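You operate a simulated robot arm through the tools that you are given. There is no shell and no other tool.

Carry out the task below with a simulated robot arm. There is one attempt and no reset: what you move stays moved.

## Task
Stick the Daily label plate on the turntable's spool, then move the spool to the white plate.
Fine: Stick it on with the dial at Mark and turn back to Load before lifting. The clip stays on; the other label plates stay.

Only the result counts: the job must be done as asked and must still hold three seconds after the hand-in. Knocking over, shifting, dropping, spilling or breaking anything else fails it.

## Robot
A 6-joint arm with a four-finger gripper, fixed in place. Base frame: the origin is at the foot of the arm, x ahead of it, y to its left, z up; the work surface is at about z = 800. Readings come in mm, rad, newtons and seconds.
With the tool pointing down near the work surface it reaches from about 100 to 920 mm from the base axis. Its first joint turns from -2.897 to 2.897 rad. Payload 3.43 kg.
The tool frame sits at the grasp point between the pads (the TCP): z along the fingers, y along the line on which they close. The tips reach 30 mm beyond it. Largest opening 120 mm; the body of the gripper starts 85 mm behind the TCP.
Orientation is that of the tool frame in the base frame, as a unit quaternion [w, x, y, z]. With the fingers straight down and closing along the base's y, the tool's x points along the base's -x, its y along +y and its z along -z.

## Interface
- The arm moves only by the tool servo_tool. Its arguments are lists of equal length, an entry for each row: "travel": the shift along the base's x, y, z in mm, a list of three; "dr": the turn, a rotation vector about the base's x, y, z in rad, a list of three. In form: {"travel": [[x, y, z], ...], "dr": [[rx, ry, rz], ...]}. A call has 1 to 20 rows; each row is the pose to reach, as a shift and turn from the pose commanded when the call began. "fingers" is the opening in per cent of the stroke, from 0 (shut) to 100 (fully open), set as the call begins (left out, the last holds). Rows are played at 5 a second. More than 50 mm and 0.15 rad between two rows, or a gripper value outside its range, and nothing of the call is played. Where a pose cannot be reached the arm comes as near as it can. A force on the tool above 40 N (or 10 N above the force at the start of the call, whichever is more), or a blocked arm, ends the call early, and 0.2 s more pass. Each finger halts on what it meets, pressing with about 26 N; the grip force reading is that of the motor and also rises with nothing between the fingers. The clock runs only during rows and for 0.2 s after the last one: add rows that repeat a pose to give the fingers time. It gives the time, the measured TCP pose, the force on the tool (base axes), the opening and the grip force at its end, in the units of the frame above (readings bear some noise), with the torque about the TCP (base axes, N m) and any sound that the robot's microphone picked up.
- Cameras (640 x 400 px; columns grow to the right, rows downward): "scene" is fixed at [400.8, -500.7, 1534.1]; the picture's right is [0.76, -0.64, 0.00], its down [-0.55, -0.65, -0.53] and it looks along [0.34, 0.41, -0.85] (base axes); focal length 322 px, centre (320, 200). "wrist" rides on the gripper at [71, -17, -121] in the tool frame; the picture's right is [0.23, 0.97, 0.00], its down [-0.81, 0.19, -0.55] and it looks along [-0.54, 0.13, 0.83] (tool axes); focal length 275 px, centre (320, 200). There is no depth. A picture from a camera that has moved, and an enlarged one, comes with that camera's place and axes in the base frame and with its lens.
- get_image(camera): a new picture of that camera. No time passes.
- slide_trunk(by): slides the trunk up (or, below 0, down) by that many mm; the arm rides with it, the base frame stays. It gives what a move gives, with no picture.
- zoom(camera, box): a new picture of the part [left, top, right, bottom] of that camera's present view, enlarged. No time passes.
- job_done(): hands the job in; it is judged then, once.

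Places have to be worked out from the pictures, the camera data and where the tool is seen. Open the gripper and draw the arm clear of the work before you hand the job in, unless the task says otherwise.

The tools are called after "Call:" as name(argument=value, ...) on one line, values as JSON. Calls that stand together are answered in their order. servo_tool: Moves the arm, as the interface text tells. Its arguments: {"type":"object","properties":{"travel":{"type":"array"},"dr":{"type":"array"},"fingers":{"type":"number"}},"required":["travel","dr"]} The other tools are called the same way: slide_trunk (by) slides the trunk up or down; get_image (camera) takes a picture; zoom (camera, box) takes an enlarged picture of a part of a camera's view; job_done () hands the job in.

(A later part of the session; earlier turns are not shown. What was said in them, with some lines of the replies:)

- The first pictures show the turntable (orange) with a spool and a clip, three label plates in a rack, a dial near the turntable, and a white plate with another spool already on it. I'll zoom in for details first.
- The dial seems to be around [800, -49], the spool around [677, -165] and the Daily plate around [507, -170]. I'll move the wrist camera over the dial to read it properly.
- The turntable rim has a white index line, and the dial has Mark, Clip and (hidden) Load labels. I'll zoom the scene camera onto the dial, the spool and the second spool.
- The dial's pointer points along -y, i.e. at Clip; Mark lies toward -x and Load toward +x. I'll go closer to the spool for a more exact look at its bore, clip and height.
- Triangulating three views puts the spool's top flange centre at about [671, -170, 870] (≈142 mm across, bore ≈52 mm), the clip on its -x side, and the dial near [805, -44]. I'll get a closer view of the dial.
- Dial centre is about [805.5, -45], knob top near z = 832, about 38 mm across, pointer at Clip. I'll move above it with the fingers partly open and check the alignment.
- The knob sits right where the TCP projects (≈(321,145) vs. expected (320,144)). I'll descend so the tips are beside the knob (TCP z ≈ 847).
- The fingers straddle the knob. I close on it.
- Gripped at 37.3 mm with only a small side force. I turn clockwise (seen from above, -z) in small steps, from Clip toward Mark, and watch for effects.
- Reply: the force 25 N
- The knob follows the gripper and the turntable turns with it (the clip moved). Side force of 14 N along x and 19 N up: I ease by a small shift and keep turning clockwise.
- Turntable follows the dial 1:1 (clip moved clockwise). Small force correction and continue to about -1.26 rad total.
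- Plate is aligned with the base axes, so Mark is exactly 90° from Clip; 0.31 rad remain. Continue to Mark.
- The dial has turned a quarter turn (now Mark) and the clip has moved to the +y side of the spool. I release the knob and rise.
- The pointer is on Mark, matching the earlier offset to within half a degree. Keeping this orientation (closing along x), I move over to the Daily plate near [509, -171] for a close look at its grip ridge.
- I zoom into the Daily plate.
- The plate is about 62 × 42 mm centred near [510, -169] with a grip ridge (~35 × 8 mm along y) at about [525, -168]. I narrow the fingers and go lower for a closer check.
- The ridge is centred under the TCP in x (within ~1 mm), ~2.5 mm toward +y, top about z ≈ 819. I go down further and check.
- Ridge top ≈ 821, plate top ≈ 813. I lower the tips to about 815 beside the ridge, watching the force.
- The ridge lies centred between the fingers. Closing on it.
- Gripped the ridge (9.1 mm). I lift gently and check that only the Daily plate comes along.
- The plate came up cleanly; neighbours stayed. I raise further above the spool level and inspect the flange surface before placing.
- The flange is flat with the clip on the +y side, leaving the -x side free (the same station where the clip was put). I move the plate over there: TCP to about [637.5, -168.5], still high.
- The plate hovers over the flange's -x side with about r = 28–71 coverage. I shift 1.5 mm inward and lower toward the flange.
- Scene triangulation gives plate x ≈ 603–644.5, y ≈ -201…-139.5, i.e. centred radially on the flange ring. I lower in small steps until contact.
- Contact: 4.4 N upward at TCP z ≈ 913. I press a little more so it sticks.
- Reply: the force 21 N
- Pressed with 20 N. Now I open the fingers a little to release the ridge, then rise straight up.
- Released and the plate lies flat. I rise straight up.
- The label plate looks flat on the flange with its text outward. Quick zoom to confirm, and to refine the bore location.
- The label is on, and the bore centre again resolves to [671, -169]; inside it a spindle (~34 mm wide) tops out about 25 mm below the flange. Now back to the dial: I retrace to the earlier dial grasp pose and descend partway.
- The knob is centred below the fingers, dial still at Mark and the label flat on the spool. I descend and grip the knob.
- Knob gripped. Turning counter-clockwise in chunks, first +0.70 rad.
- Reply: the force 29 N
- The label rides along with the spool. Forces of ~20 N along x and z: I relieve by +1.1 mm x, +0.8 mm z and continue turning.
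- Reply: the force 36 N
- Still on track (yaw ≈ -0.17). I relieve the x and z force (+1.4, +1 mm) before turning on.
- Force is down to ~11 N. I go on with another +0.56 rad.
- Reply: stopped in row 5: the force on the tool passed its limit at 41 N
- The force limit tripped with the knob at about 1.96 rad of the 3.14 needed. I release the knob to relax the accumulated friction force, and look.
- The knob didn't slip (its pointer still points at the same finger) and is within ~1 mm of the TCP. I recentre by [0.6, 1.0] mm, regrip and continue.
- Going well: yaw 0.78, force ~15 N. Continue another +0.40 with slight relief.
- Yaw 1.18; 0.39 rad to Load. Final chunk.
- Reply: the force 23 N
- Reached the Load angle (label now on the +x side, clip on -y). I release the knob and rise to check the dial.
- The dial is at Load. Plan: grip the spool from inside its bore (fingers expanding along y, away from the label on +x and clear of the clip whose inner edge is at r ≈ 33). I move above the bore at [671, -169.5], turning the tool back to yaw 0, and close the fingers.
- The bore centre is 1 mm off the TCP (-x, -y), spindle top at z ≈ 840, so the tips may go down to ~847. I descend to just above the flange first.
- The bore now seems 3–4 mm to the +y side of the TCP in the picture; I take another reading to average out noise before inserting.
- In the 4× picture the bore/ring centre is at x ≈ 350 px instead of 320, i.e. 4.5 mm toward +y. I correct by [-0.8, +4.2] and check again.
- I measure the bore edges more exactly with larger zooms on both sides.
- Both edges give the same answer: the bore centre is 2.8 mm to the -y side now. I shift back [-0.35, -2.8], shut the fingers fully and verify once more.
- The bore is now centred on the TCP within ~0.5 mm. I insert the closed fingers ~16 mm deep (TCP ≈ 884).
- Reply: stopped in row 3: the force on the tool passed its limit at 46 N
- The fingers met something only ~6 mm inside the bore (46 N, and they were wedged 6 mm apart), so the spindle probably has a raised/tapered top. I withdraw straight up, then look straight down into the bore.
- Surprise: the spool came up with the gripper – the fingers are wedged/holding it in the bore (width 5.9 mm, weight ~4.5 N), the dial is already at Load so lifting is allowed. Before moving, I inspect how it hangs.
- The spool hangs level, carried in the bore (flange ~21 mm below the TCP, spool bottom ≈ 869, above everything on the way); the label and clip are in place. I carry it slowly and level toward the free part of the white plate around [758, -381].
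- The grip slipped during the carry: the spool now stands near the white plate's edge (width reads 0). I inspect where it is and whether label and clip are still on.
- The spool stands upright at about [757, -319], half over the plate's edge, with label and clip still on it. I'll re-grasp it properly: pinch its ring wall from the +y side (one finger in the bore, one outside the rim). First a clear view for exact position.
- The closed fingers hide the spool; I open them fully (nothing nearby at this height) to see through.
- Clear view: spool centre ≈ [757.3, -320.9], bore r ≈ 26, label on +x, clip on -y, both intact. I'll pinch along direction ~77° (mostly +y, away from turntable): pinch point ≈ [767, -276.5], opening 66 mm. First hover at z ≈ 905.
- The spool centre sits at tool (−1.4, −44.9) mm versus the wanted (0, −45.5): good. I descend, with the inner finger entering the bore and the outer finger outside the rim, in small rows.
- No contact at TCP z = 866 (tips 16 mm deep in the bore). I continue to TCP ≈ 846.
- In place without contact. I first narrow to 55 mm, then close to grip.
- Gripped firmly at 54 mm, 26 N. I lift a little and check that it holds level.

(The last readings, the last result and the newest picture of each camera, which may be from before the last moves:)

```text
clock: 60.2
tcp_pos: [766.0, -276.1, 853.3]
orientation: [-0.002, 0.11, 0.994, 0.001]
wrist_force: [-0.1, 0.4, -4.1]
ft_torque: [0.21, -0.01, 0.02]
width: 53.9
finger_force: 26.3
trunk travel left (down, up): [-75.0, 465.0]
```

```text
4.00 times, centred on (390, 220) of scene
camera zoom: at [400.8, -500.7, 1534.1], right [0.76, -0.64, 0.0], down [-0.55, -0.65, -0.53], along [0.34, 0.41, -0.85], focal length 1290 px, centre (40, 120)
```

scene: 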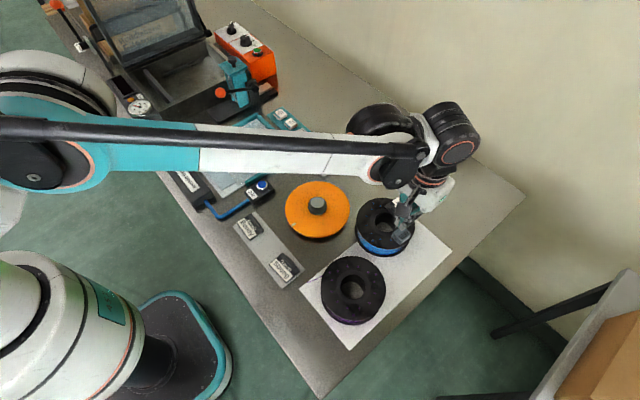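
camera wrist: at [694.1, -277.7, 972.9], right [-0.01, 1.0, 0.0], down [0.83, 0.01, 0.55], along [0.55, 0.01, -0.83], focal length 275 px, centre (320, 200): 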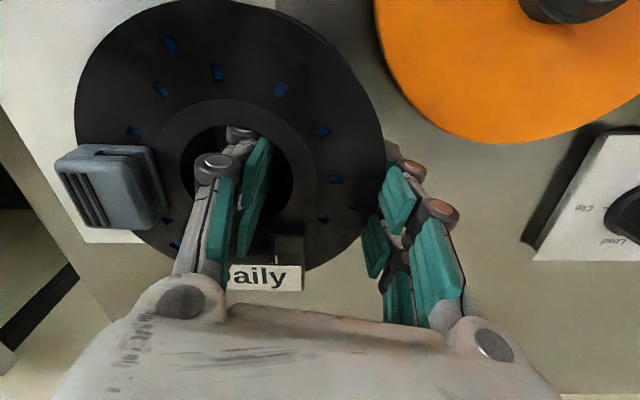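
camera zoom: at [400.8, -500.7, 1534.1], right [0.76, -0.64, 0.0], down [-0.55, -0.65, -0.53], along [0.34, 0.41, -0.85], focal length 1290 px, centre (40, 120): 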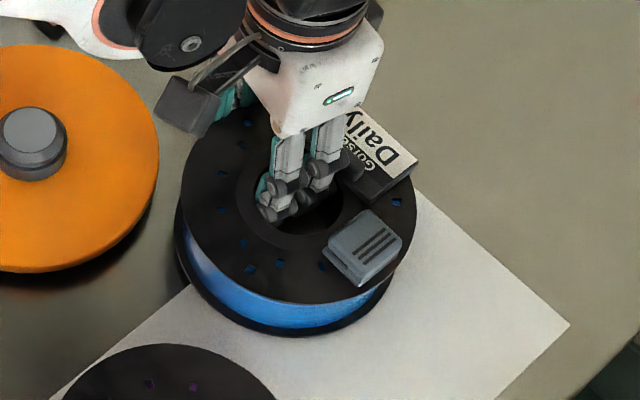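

It holds (4.1 N weight, no slip relative to the fingers). I lift 8 mm more and carry it slowly 62 mm toward -y, to centre about [757, -382].

Call:
servo_tool(travel=[[0, 0, 4], [0, 0, 8], [0, -4, 8], [0, -10, 8], [0, -17, 8], [0, -24, 8], [0, -31, 8], [0, -38, 8], [0, -45, 8], [0.5, -52, 8], [0.5, -58, 8], [0.5, -62.5, 8], [0.5, -62.5, 8]], dr=[[0, 0, 0], [0, 0, 0], [0, 0, 0], [0, 0, 0], [0, 0, 0], [0, 0, 0], [0, 0, 0], [0, 0, 0], [0, 0, 0], [0, 0, 0], [0, 0, 0], [0, 0, 0], [0, 0, 0]])

Call:
get_image(camera="wrist")

Call:
zoom(camera="scene", box=[330, 190, 470, 330])

```text
clock: 63.0
tcp_pos: [766.9, -339.3, 861.5]
orientation: [-0.001, 0.11, 0.994, 0.001]
wrist_force: [0.1, -0.5, -4.1]
ft_torque: [0.19, 0.01, -0.01]
width: 53.9
finger_force: 25.8
trunk travel left (down, up): [-75.0, 465.0]
```

```text
taken
camera wrist: at [695.2, -340.4, 981.3], right [-0.01, 1.0, 0.0], down [0.83, 0.01, 0.55], along [0.55, 0.01, -0.83], focal length 275 px, centre (320, 200)
```

wrist: 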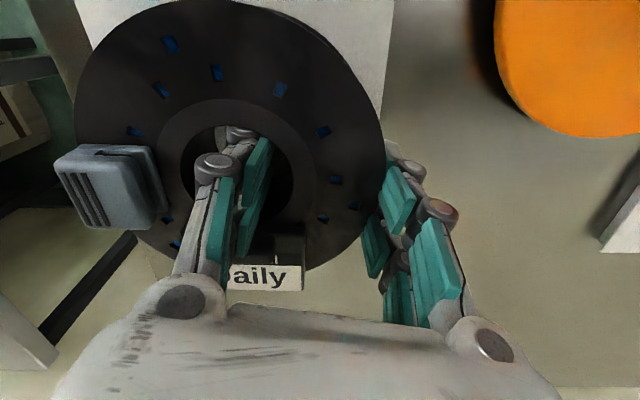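

```text
2.86 times, centred on (400, 260) of scene
camera zoom: at [400.8, -500.7, 1534.1], right [0.76, -0.64, 0.0], down [-0.55, -0.65, -0.53], along [0.34, 0.41, -0.85], focal length 921 px, centre (91, 29)
```

zoom: 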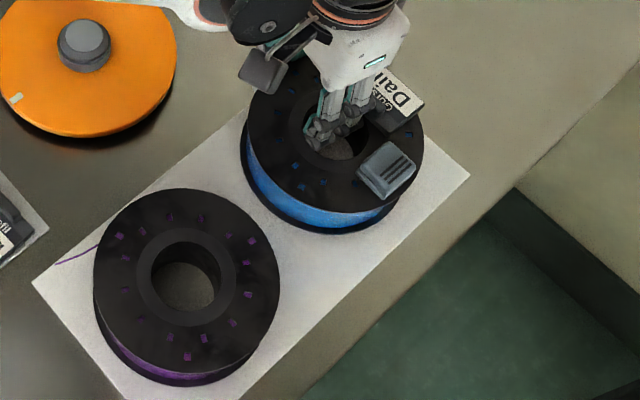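

The spool is held securely over the free part of the plate. I lower it carefully until the weight comes off.

Call:
servo_tool(travel=[[0, 0, -3], [0, 0, -6], [0, 0, -8], [0, 0, -8]], dr=[[0, 0, 0], [0, 0, 0], [0, 0, 0], [0, 0, 0]])

Call:
zoom(camera="scene", box=[360, 190, 460, 290])

```text
clock: 64.0
tcp_pos: [767.6, -338.0, 853.6]
orientation: [-0.002, 0.11, 0.994, 0.001]
wrist_force: [-0.5, -0.6, -4.3]
ft_torque: [0.17, -0.04, 0.01]
width: 54.1
finger_force: 25.6
trunk travel left (down, up): [-75.0, 465.0]
```

```text
4.00 times, centred on (410, 240) of scene
camera zoom: at [400.8, -500.7, 1534.1], right [0.76, -0.64, 0.0], down [-0.55, -0.65, -0.53], along [0.34, 0.41, -0.85], focal length 1290 px, centre (-40, 40)
```

zoom: 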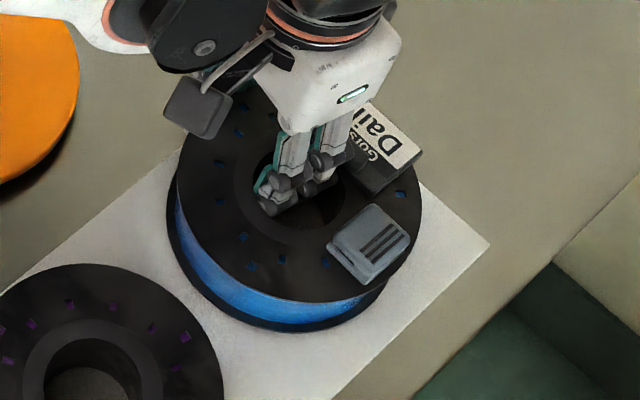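

Still carrying the full weight; lowering further in ~1.5 mm steps.

Call:
servo_tool(travel=[[0, 0, -1.5], [0, 0, -2.5], [0, 0, -2.5]], dr=[[0, 0, 0], [0, 0, 0], [0, 0, 0]])

Call:
servo_tool(travel=[[0, 0, -1], [0, 0, -1], [0, 0, -1]], dr=[[0, 0, 0], [0, 0, 0], [0, 0, 0]])

```text
clock: 64.8
tcp_pos: [767.2, -338.5, 851.4]
orientation: [-0.002, 0.11, 0.994, 0.001]
wrist_force: [0.2, 0.0, -4.5]
ft_torque: [0.17, -0.02, 0.04]
width: 53.8
finger_force: 25.8
trunk travel left (down, up): [-75.0, 465.0]
```

```text
clock: 65.7
tcp_pos: [767.9, -340.5, 850.8]
orientation: [-0.002, 0.111, 0.994, 0.001]
wrist_force: [-0.2, -0.4, -3.8]
ft_torque: [0.17, -0.07, -0.01]
width: 53.8
finger_force: 26.0
trunk travel left (down, up): [-75.0, 465.0]
```

Call:
servo_tool(travel=[[0, 0, -1], [0, 0, -1], [0, 0, -1]], dr=[[0, 0, 0], [0, 0, 0], [0, 0, 0]])

Call:
servo_tool(travel=[[0, 0, -1], [0, 0, -1], [0, 0, -1]], dr=[[0, 0, 0], [0, 0, 0], [0, 0, 0]])

```text
clock: 66.5
tcp_pos: [767.8, -339.0, 848.3]
orientation: [-0.001, 0.11, 0.994, 0.001]
wrist_force: [-0.4, 0.7, -4.1]
ft_torque: [0.18, 0.0, 0.02]
width: 53.7
finger_force: 26.1
trunk travel left (down, up): [-75.0, 465.0]
```

```text
clock: 67.2
tcp_pos: [766.8, -337.9, 847.1]
orientation: [-0.001, 0.11, 0.994, 0.001]
wrist_force: [-0.2, 0.0, -4.3]
ft_torque: [0.16, -0.03, 0.01]
width: 53.9
finger_force: 26.2
trunk travel left (down, up): [-75.0, 465.0]
```

Still hanging; I keep lowering step by step (sentence before each pair: weight still 4 N, so continue 1 mm at a time).

Call:
servo_tool(travel=[[0, 0, -1], [0, 0, -1], [0, 0, -1]], dr=[[0, 0, 0], [0, 0, 0], [0, 0, 0]])

Call:
servo_tool(travel=[[0, 0, -1], [0, 0, -1], [0, 0, -1]], dr=[[0, 0, 0], [0, 0, 0], [0, 0, 0]])

Call:
zoom(camera="scene", box=[360, 190, 460, 290])

```text
clock: 68.0
tcp_pos: [767.7, -339.1, 846.8]
orientation: [-0.001, 0.111, 0.994, 0.001]
wrist_force: [2.8, -1.0, 3.9]
ft_torque: [-0.19, 0.47, 0.2]
width: 53.7
finger_force: 25.6
trunk travel left (down, up): [-75.0, 465.0]
```

```text
clock: 68.8
tcp_pos: [766.7, -339.0, 847.9]
orientation: [0.0, 0.111, 0.994, 0.001]
wrist_force: [8.9, -4.0, 20.3]
ft_torque: [0.04, 0.83, 0.15]
width: 53.8
finger_force: 26.1
trunk travel left (down, up): [-75.0, 465.0]
```

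```text
4.00 times, centred on (410, 240) of scene
camera zoom: at [400.8, -500.7, 1534.1], right [0.76, -0.64, 0.0], down [-0.55, -0.65, -0.53], along [0.34, 0.41, -0.85], focal length 1290 px, centre (-40, 40)
```

zoom: 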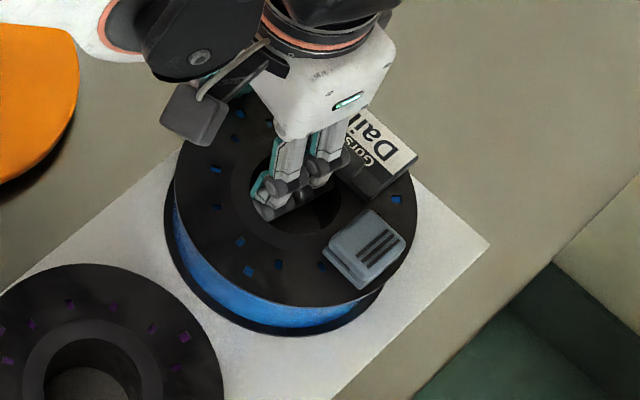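

Contact reached (20 N pressing). I back off 0.8 mm, then open the fingers to 66 mm to release.

Call:
servo_tool(travel=[[0, 0, 0.9], [0, 0, 0.9]], dr=[[0, 0, 0], [0, 0, 0]])

Call:
servo_tool(travel=[[0, 0, 0], [0, 0, 0], [0, 0, 0]], dr=[[0, 0, 0], [0, 0, 0], [0, 0, 0]], fingers=54)

Call:
get_image(camera="wrist")

Call:
zoom(camera="scene", box=[360, 190, 460, 290])

```text
clock: 69.5
tcp_pos: [767.8, -338.1, 846.6]
orientation: [-0.001, 0.111, 0.994, 0.001]
wrist_force: [3.5, -1.0, 10.0]
ft_torque: [-0.17, -0.54, 0.08]
width: 53.7
finger_force: 26.1
trunk travel left (down, up): [-75.0, 465.0]
```

```text
clock: 70.2
tcp_pos: [767.4, -340.0, 847.9]
orientation: [-0.001, 0.11, 0.994, 0.001]
wrist_force: [0.2, -0.2, 1.3]
ft_torque: [0.0, 0.0, -0.04]
width: 64.8
finger_force: 0.1
trunk travel left (down, up): [-75.0, 465.0]
```

```text
taken
camera wrist: at [695.1, -340.3, 966.3], right [-0.01, 1.0, 0.0], down [0.83, 0.01, 0.55], along [0.55, 0.01, -0.83], focal length 275 px, centre (320, 200)
```

wrist: 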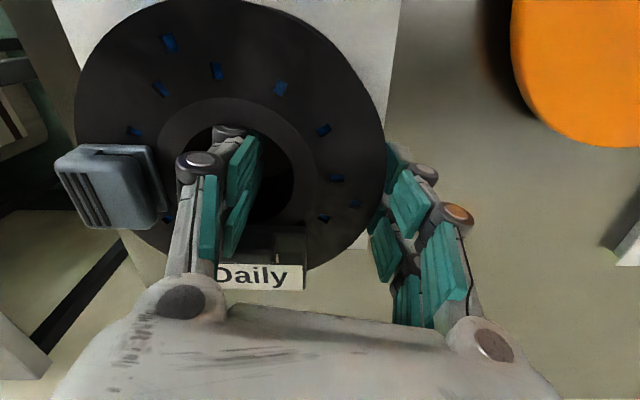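

```text
4.00 times, centred on (410, 240) of scene
camera zoom: at [400.8, -500.7, 1534.1], right [0.76, -0.64, 0.0], down [-0.55, -0.65, -0.53], along [0.34, 0.41, -0.85], focal length 1290 px, centre (-40, 40)
```

zoom: 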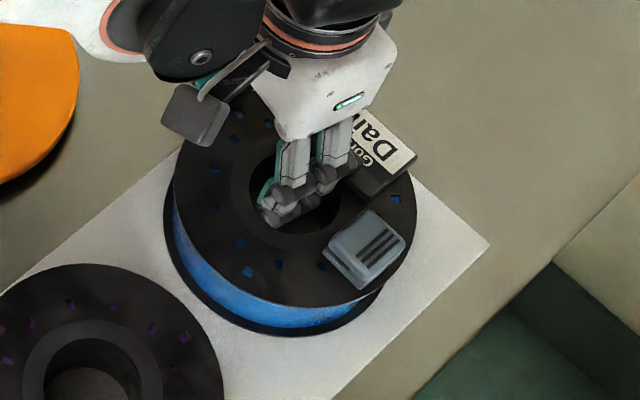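

Released (force ≈ 0), spool standing flat on the plate. I withdraw straight up.

Call:
servo_tool(travel=[[0, 0, 5], [0, 0, 12], [0, 0, 22], [0, 0, 34], [0, 0, 50], [0, 0, 80], [0, 0, 120], [0, 0, 120]], dr=[[0, 0, 0], [0, 0, 0], [0, 0, 0], [0, 0, 0], [0, 0, 0], [0, 0, 0], [0, 0, 0], [0, 0, 0]])

Call:
get_image(camera="wrist")

Call:
get_image(camera="scene")

Call:
zoom(camera="scene", box=[290, 190, 460, 360])

```text
clock: 72.0
tcp_pos: [766.7, -340.3, 969.3]
orientation: [-0.001, 0.111, 0.994, 0.001]
wrist_force: [-0.3, -0.3, 0.1]
ft_torque: [-0.02, -0.04, 0.02]
width: 64.7
finger_force: 0.0
trunk travel left (down, up): [-75.0, 465.0]
```

```text
taken
camera wrist: at [695.3, -341.0, 1089.0], right [-0.01, 1.0, 0.0], down [0.83, 0.01, 0.55], along [0.55, 0.01, -0.83], focal length 275 px, centre (320, 200)
```

wrist: 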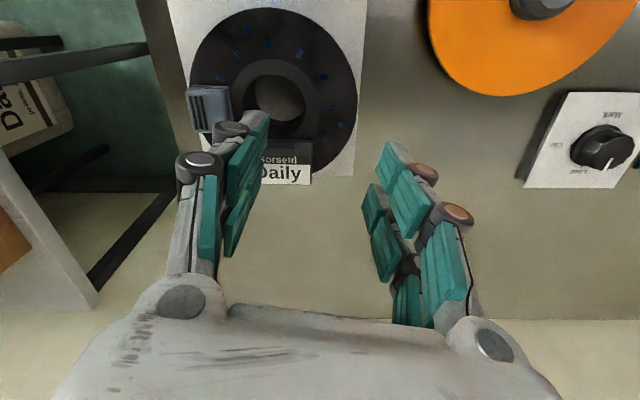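

```text
taken
```

scene: 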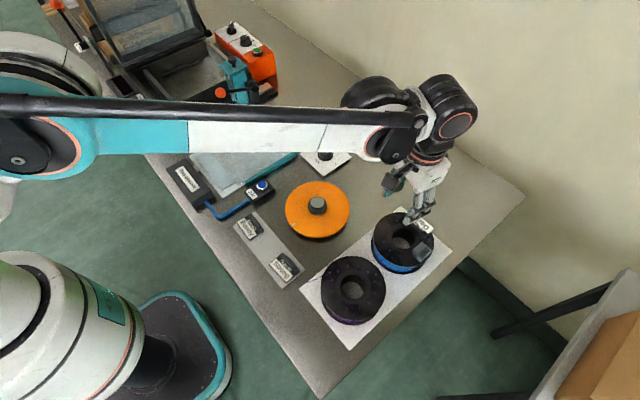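

```text
2.35 times, centred on (375, 275) of scene
camera zoom: at [400.8, -500.7, 1534.1], right [0.76, -0.64, 0.0], down [-0.55, -0.65, -0.53], along [0.34, 0.41, -0.85], focal length 759 px, centre (191, 24)
```

zoom: 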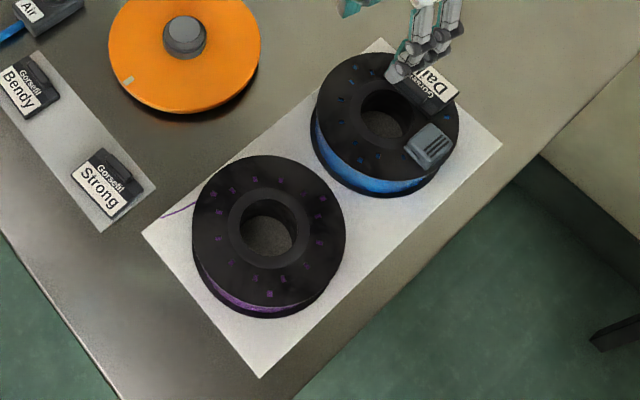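

The spool stands on the white plate with label and clip on. I retreat the arm up and back, then make a last check.

Call:
servo_tool(travel=[[0, 0, 45], [-10, 10, 90], [-40, 25, 120], [-75, 40, 150], [-110, 55, 170], [-145, 70, 180], [-180, 85, 180], [-180, 85, 180]], dr=[[0, 0, 0], [0, 0, 0], [0, 0, 0.06], [0, 0, 0.12], [0, 0, 0.18], [0, 0, 0.22], [0, 0, 0.22], [0, 0, 0.22]], fingers=100)

Call:
get_image(camera="wrist")

Call:
zoom(camera="wrist", box=[160, 20, 420, 230])

Call:
zoom(camera="scene", box=[290, 190, 460, 360])

Call:
zoom(camera="scene", box=[295, 130, 355, 180])

```text
clock: 73.8
tcp_pos: [584.5, -253.5, 1146.3]
orientation: [-0.001, 0.001, 1.0, 0.001]
wrist_force: [-1.0, -0.8, 0.6]
ft_torque: [-0.03, -0.02, -0.01]
width: 120.2
finger_force: 0.1
trunk travel left (down, up): [-75.0, 465.0]
```

```text
taken
camera wrist: at [515.6, -270.2, 1267.0], right [-0.23, 0.97, 0.0], down [0.81, 0.19, 0.55], along [0.54, 0.13, -0.83], focal length 275 px, centre (320, 200)
```

wrist: 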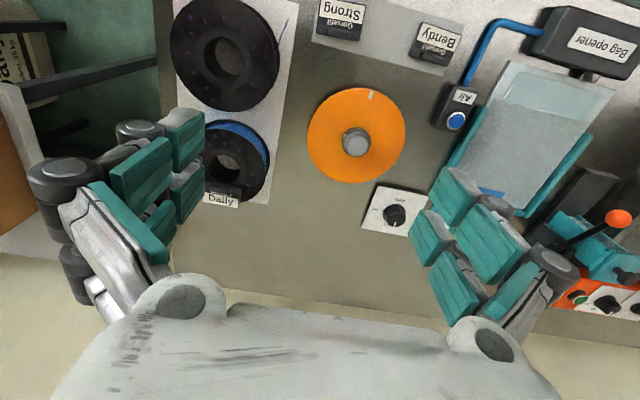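

```text
1.90 times, centred on (290, 125) of wrist
camera zoom: at [515.6, -270.2, 1267.0], right [-0.23, 0.97, 0.0], down [0.81, 0.19, 0.55], along [0.54, 0.13, -0.83], focal length 524 px, centre (377, 343)
```

zoom: 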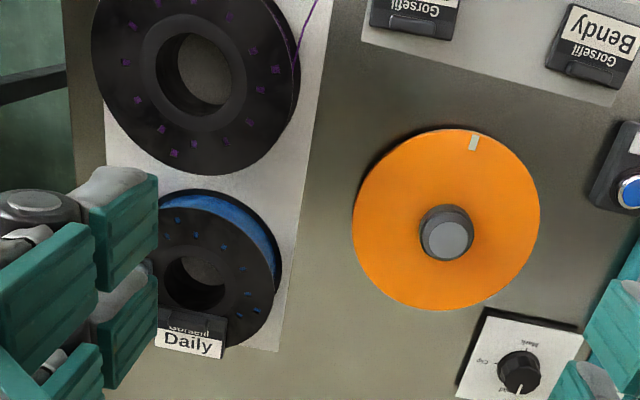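

```text
2.35 times, centred on (375, 275) of scene
camera zoom: at [400.8, -500.7, 1534.1], right [0.76, -0.64, 0.0], down [-0.55, -0.65, -0.53], along [0.34, 0.41, -0.85], focal length 759 px, centre (191, 24)
```

zoom: 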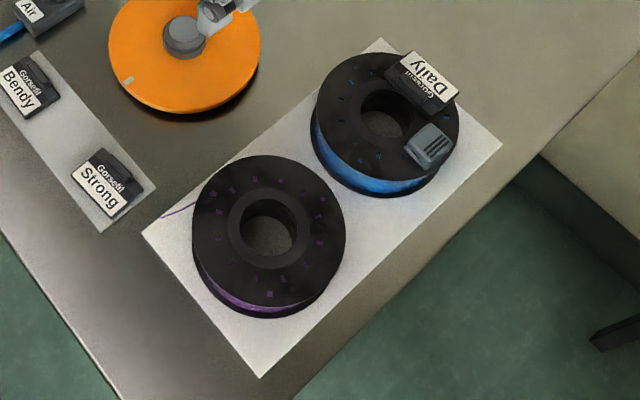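

```text
8.00 times, centred on (325, 155) of scene
camera zoom: at [400.8, -500.7, 1534.1], right [0.76, -0.64, 0.0], down [-0.55, -0.65, -0.53], along [0.34, 0.41, -0.85], focal length 2580 px, centre (280, 560)
```

zoom: 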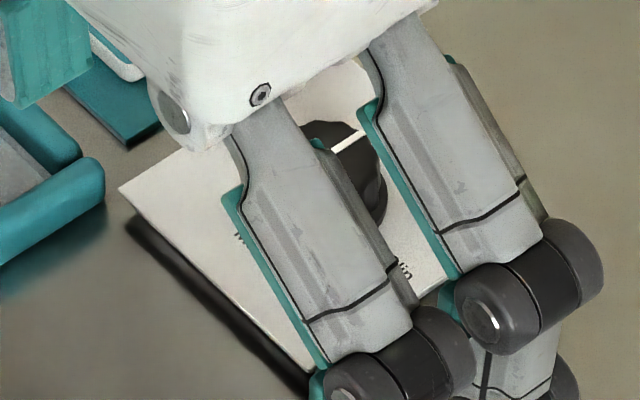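

Everything is in place: the Daily plate and the clip are on the spool, and the spool stands fully on the white plate beside the other one. The dial is at Load, the Bendy and Strong plates haven't moved, and the gripper is open and clear, so I hand in.

Call:
job_done()

```text
The job is handed in.
```

I stuck the Daily label plate on the spool with the dial at Mark, turned the dial back to Load, and moved the spool to the white plate. I did drop the spool once on the way.

- **The drop:** My closed fingers jammed in the spool's bore and lifted it earlier than I intended, though the dial was already at Load. It slipped during the carry and landed upright, half over the edge of the white plate. I gripped it again by the ring wall and set it down fully on the plate.
- **Spool at hand-in:** It stood flat beside the other spool, with the Daily plate and the clip both still on.
- **Everything else:** In the last pictures the Bendy and Strong plates and the other spool had not moved. The white plate also looked unmoved, including after the drop.
- **Arm:** The gripper was open and clear of the work when I handed in.
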